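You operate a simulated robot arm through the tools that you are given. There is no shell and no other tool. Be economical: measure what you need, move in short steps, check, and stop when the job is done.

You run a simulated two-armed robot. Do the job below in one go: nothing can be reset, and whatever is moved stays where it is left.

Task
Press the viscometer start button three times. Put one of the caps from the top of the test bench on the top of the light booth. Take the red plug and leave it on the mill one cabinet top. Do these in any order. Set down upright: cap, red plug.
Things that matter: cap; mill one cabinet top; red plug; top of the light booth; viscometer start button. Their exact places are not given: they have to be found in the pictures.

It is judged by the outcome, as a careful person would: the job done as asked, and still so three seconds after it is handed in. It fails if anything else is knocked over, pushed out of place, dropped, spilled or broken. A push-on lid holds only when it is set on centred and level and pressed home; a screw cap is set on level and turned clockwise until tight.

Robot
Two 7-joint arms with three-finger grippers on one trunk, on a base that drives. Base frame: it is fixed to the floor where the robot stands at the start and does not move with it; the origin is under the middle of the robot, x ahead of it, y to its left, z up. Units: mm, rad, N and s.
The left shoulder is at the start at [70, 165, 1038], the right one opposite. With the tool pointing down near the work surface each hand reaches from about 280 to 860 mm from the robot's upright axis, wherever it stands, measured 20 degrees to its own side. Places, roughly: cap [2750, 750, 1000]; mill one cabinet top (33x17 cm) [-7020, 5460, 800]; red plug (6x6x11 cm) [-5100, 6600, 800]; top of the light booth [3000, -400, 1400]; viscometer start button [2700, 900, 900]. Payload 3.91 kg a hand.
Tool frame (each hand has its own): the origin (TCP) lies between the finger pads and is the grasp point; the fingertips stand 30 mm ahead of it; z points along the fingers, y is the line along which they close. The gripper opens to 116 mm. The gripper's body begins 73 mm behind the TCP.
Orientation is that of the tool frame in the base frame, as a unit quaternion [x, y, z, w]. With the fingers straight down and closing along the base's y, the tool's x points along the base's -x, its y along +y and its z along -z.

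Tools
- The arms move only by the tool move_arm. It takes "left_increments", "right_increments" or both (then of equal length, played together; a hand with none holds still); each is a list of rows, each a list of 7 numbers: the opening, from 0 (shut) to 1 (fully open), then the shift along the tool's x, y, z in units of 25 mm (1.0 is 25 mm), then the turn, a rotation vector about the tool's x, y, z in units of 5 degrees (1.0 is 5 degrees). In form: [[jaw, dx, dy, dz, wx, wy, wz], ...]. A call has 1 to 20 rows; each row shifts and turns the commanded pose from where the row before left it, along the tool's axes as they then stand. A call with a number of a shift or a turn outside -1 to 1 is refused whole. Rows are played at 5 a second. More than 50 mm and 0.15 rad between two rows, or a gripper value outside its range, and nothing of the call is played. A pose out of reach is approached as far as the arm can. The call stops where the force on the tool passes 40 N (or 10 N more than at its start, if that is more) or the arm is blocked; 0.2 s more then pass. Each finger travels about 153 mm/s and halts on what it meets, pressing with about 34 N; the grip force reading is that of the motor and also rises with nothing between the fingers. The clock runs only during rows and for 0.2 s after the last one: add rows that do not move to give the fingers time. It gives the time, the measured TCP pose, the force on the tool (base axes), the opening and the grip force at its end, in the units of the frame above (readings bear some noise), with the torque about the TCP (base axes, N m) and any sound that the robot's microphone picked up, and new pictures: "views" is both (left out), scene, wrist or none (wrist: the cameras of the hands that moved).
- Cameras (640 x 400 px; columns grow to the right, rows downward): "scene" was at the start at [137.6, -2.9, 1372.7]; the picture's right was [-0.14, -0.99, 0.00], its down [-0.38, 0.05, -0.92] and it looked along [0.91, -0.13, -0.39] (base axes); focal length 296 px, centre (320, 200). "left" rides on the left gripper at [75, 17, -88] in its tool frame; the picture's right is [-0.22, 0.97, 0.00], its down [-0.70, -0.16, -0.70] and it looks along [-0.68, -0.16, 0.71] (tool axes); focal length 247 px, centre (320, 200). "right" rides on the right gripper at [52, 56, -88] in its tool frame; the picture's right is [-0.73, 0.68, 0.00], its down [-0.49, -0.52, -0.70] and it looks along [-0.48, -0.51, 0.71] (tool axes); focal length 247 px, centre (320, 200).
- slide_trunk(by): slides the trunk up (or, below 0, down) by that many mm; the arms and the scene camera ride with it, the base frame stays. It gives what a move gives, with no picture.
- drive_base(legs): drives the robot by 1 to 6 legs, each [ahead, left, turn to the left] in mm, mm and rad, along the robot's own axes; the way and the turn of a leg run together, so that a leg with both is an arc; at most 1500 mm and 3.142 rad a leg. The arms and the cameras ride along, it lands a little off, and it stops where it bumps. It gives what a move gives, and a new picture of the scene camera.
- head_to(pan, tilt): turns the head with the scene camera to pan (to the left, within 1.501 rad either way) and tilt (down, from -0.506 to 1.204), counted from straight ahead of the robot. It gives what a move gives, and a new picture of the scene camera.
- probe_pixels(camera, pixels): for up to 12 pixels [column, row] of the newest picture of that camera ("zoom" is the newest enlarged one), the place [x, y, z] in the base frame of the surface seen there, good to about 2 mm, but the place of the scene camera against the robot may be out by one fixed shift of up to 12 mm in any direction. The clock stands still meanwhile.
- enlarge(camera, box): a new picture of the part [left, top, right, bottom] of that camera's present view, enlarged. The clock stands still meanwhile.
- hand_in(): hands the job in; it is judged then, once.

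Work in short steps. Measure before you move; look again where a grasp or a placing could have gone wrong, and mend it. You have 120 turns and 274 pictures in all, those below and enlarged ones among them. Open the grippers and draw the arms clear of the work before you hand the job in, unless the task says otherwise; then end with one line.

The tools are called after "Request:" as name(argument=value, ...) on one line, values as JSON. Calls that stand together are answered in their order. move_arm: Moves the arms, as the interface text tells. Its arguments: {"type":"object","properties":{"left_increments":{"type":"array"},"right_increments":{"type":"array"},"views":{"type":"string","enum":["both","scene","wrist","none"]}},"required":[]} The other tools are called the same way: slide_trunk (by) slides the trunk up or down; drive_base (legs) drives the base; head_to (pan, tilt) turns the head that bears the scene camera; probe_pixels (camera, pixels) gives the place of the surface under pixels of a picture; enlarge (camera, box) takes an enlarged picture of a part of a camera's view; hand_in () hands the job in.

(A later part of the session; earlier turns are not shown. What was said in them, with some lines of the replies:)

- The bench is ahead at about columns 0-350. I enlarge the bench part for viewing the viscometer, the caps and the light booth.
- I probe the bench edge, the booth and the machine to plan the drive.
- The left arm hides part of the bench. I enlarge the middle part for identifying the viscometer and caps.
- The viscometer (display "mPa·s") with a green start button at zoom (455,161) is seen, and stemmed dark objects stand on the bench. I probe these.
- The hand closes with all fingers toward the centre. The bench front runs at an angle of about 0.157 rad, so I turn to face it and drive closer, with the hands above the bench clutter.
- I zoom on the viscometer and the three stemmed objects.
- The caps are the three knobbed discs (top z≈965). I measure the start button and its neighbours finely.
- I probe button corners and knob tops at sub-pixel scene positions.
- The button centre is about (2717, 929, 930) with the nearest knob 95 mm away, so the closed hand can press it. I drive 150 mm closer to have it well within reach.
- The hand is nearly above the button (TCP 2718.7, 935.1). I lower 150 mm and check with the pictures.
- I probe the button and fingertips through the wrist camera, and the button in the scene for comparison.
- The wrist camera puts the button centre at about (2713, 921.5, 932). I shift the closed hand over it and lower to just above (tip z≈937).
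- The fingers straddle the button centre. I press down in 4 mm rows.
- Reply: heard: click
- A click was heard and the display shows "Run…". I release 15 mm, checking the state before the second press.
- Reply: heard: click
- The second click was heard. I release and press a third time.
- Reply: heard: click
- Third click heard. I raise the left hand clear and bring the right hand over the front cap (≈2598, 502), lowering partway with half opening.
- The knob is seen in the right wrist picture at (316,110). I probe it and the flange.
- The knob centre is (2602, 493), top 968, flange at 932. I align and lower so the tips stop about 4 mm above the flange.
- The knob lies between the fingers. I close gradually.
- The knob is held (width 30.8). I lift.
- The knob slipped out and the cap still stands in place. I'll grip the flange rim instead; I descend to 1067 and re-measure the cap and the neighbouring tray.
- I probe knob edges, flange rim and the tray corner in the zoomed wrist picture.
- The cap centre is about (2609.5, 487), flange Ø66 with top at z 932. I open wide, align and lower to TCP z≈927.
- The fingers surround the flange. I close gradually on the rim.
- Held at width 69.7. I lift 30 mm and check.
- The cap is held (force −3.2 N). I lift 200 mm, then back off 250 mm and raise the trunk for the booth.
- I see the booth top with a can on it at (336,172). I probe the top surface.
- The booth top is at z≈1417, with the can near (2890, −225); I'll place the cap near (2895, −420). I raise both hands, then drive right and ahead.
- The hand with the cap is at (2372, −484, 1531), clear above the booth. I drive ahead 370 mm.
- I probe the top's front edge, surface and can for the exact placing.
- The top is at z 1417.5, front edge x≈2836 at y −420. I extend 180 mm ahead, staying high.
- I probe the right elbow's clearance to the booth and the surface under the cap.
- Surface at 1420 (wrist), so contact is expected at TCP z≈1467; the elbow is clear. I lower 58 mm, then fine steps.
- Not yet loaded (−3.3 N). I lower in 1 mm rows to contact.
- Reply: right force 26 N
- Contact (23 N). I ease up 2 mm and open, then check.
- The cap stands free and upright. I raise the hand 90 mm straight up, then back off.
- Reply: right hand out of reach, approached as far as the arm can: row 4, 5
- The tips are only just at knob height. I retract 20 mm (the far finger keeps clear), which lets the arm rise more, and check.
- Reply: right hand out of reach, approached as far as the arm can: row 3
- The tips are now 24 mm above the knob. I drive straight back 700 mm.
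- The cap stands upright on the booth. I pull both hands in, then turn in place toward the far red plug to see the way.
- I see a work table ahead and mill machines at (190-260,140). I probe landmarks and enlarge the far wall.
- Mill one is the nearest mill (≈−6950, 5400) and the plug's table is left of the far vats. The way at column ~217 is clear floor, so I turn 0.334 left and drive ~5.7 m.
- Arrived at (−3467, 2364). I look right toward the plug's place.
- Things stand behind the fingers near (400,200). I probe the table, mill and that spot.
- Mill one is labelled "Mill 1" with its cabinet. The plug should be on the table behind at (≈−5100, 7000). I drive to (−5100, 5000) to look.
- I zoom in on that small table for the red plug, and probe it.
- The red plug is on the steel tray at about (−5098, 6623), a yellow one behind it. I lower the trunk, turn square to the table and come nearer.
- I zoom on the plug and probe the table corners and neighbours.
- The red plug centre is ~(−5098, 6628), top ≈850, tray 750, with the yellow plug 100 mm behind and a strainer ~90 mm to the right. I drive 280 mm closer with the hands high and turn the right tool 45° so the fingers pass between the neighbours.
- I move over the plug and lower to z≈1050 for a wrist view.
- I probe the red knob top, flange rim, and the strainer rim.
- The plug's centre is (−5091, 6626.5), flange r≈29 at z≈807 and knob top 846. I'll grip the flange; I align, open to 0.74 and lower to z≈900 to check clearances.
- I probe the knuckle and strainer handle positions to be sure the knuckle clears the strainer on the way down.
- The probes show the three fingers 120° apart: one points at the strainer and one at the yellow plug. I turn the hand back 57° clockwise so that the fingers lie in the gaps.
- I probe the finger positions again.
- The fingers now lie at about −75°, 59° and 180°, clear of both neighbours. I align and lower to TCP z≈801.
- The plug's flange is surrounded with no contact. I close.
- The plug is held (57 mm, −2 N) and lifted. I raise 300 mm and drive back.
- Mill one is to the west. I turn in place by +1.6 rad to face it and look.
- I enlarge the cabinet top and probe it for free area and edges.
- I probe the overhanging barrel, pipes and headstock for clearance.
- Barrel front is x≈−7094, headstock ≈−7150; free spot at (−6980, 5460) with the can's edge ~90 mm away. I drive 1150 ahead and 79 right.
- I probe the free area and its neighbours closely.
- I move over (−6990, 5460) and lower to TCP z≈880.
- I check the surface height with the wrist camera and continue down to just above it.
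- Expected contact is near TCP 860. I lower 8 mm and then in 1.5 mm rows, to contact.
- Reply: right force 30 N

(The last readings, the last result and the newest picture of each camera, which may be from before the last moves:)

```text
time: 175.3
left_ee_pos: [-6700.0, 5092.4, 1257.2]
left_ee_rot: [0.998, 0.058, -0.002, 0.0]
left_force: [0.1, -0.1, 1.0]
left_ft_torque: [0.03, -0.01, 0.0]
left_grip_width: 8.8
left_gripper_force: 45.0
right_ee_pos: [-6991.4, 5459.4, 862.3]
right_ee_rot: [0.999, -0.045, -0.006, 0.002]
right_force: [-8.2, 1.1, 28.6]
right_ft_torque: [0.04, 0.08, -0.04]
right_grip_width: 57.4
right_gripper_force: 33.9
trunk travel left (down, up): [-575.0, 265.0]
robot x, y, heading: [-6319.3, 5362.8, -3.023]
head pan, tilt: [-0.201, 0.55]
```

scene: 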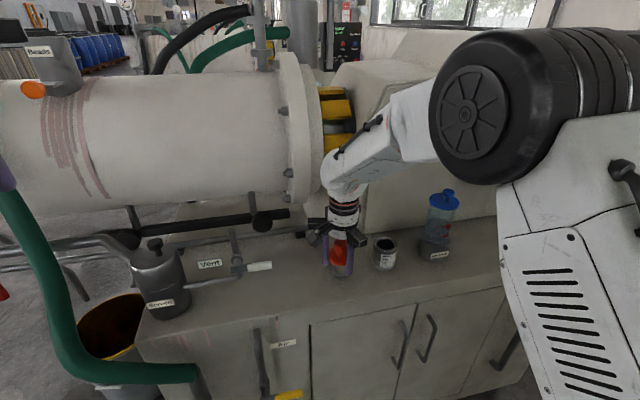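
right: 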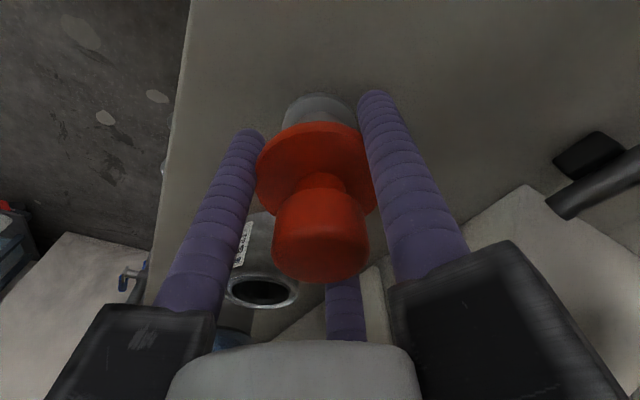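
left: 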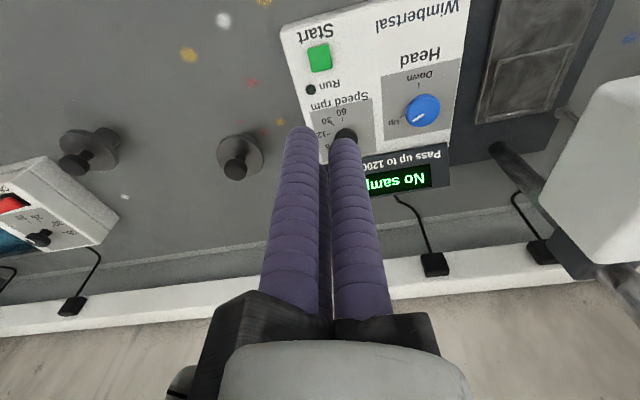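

Contact (28 N at 862). I ease up 1.5 mm, open gradually and look.

Request:
move_arm(right_increments=[[0, 0, 0, -0.06, 0, 0, 0], [0, 0, 0, 0, 0, 0, 0], [0.55, 0, 0, 0, 0, 0, 0], [0.63, 0, 0, 0, 0, 0, 0], [0.75, 0, 0, 0, 0, 0, 0], [0.75, 0, 0, 0, 0, 0, 0]], views="both")

```text
time: 176.7
left_ee_pos: [-6702.6, 5094.1, 1256.4]
left_ee_rot: [0.998, 0.059, -0.001, -0.001]
left_force: [0.4, -0.7, -0.2]
left_ft_torque: [-0.01, -0.03, 0.03]
left_grip_width: 8.8
left_gripper_force: 44.7
right_ee_pos: [-6989.8, 5459.2, 863.1]
right_ee_rot: [0.999, -0.046, -0.003, 0.001]
right_force: [-0.3, 0.9, -0.5]
right_ft_torque: [0.0, 0.01, 0.01]
right_grip_width: 86.8
right_gripper_force: 0.0
trunk travel left (down, up): [-575.0, 265.0]
robot x, y, heading: [-6319.2, 5360.6, -3.02]
head pan, tilt: [-0.201, 0.55]
```

scene: 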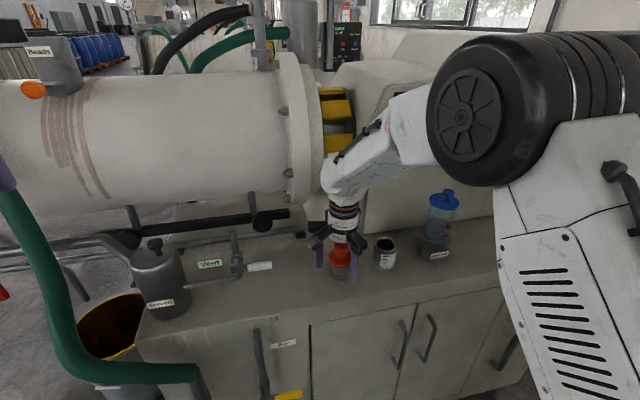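
right: 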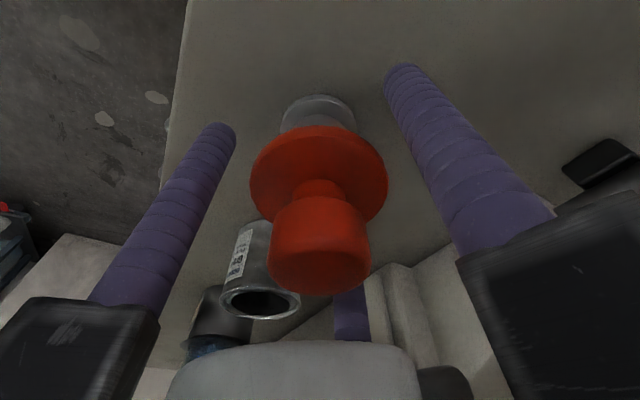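

The plug stands free and upright. I raise the hand straight up 200 mm.

Request:
move_arm(right_increments=[[0.75, 0, 0, -0.5, 0, 0, 0], [0.75, 0, 0, -1, 0, 0, 0], [0.75, 0, 0, -1, 0, 0, 0], [0.75, 0, 0, -1, 0, 0, 0], [0.75, 0, 0, -1, 0, 0, 0], [0.75, 0, 0, -1, 0, 0, 0], [0.75, 0, 0, -1, 0, 0, 0], [0.75, 0, 0, -1, 0, 0, 0], [0.75, 0, 0, -1, 0, 0, 0], [0.75, 0, 0, 0, 0, 0, 0]], views="both")

Request:
drive_base(legs=[[-600, 0, 0]])

Request:
enlarge(camera="scene", box=[260, 130, 480, 290])

```text
time: 178.9
left_ee_pos: [-6703.9, 5092.8, 1256.8]
left_ee_rot: [0.998, 0.058, 0.0, 0.0]
left_force: [-0.5, -0.1, -0.7]
left_ft_torque: [0.01, -0.04, 0.01]
left_grip_width: 8.8
left_gripper_force: 44.5
right_ee_pos: [-6990.6, 5459.2, 1075.7]
right_ee_rot: [0.999, -0.045, -0.002, 0.001]
right_force: [0.2, -0.4, 0.2]
right_ft_torque: [-0.01, -0.02, 0.03]
right_grip_width: 87.3
right_gripper_force: 0.0
trunk travel left (down, up): [-575.0, 265.0]
robot x, y, heading: [-6313.4, 5363.0, -3.029]
head pan, tilt: [-0.201, 0.55]
```

scene: 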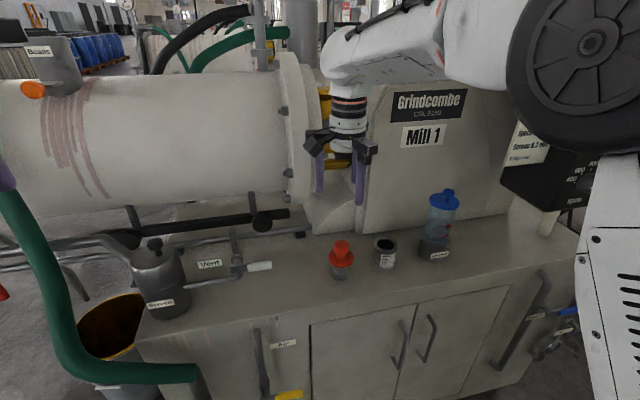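
right: 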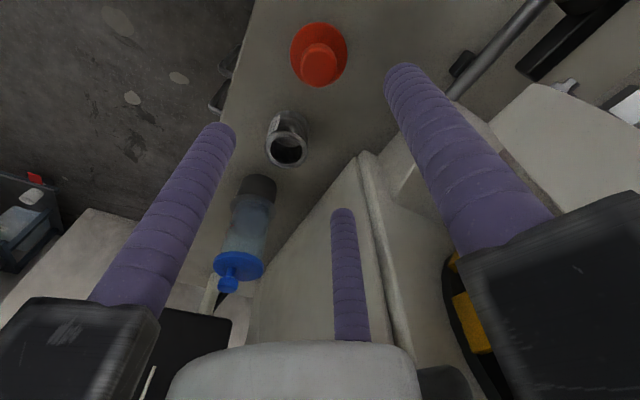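

```text
time: 182.3
left_ee_pos: [-6095.4, 5165.7, 1257.2]
left_ee_rot: [0.998, 0.055, -0.002, 0.0]
left_force: [0.1, -0.7, 0.1]
left_ft_torque: [0.01, -0.01, 0.04]
left_grip_width: 9.1
left_gripper_force: 45.3
right_ee_pos: [-6378.7, 5533.6, 1075.9]
right_ee_rot: [0.999, -0.049, -0.003, 0.001]
right_force: [0.1, 0.2, 0.4]
right_ft_torque: [0.01, -0.02, 0.02]
right_grip_width: 87.0
right_gripper_force: 0.1
trunk travel left (down, up): [-575.0, 265.0]
robot x, y, heading: [-5707.4, 5433.6, -3.027]
head pan, tilt: [-0.201, 0.55]
```

scene: 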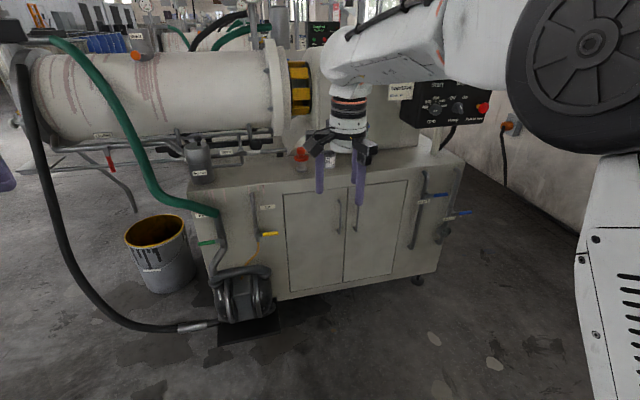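

```text
2.50 times, centred on (370, 210) of scene
```

zoom: 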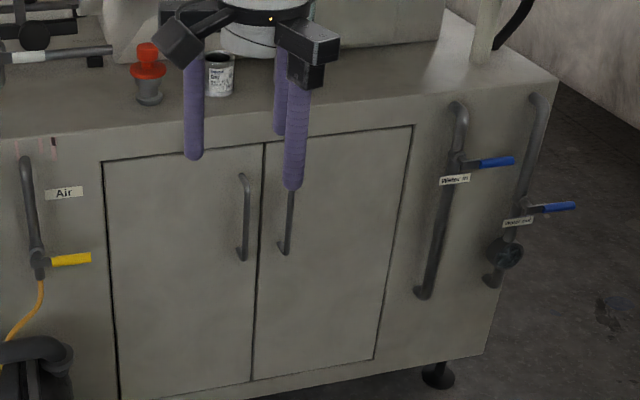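

The plug stands upright on the mill one cabinet top. I open both grippers in free space before handing in.

Request:
move_arm(left_increments=[[1, 0, 0, 0, 0, 0, 0], [1, 0, 0, 0, 0, 0, 0], [1, 0, 0, 0, 0, 0, 0], [1, 0, 0, 0, 0, 0, 0]], right_increments=[[1, 0, 0, 0, 0, 0, 0], [1, 0, 0, 0, 0, 0, 0], [1, 0, 0, 0, 0, 0, 0], [1, 0, 0, 0, 0, 0, 0]], views="none")

Request:
hand_in()

```text
time: 183.3
left_ee_pos: [-6094.7, 5167.0, 1256.5]
left_ee_rot: [0.998, 0.055, -0.001, 0.001]
left_force: [0.4, -0.1, -0.5]
left_ft_torque: [-0.07, 0.02, -0.01]
left_grip_width: 116.0
left_gripper_force: 0.0
right_ee_pos: [-6378.6, 5534.0, 1075.6]
right_ee_rot: [0.999, -0.048, -0.002, 0.0]
right_force: [-0.2, 0.0, 0.0]
right_ft_torque: [-0.04, 0.0, -0.01]
right_grip_width: 116.0
right_gripper_force: 0.1
trunk travel left (down, up): [-575.0, 265.0]
robot x, y, heading: [-5706.7, 5431.5, -3.03]
head pan, tilt: [-0.201, 0.55]
```

```text
The job is handed in.
```

I pressed the viscometer start button three times (a click each time; the display then read "No sample"), and left one cap upright on the light booth top and the red plug upright on the mill one cabinet top; the job is handed in.
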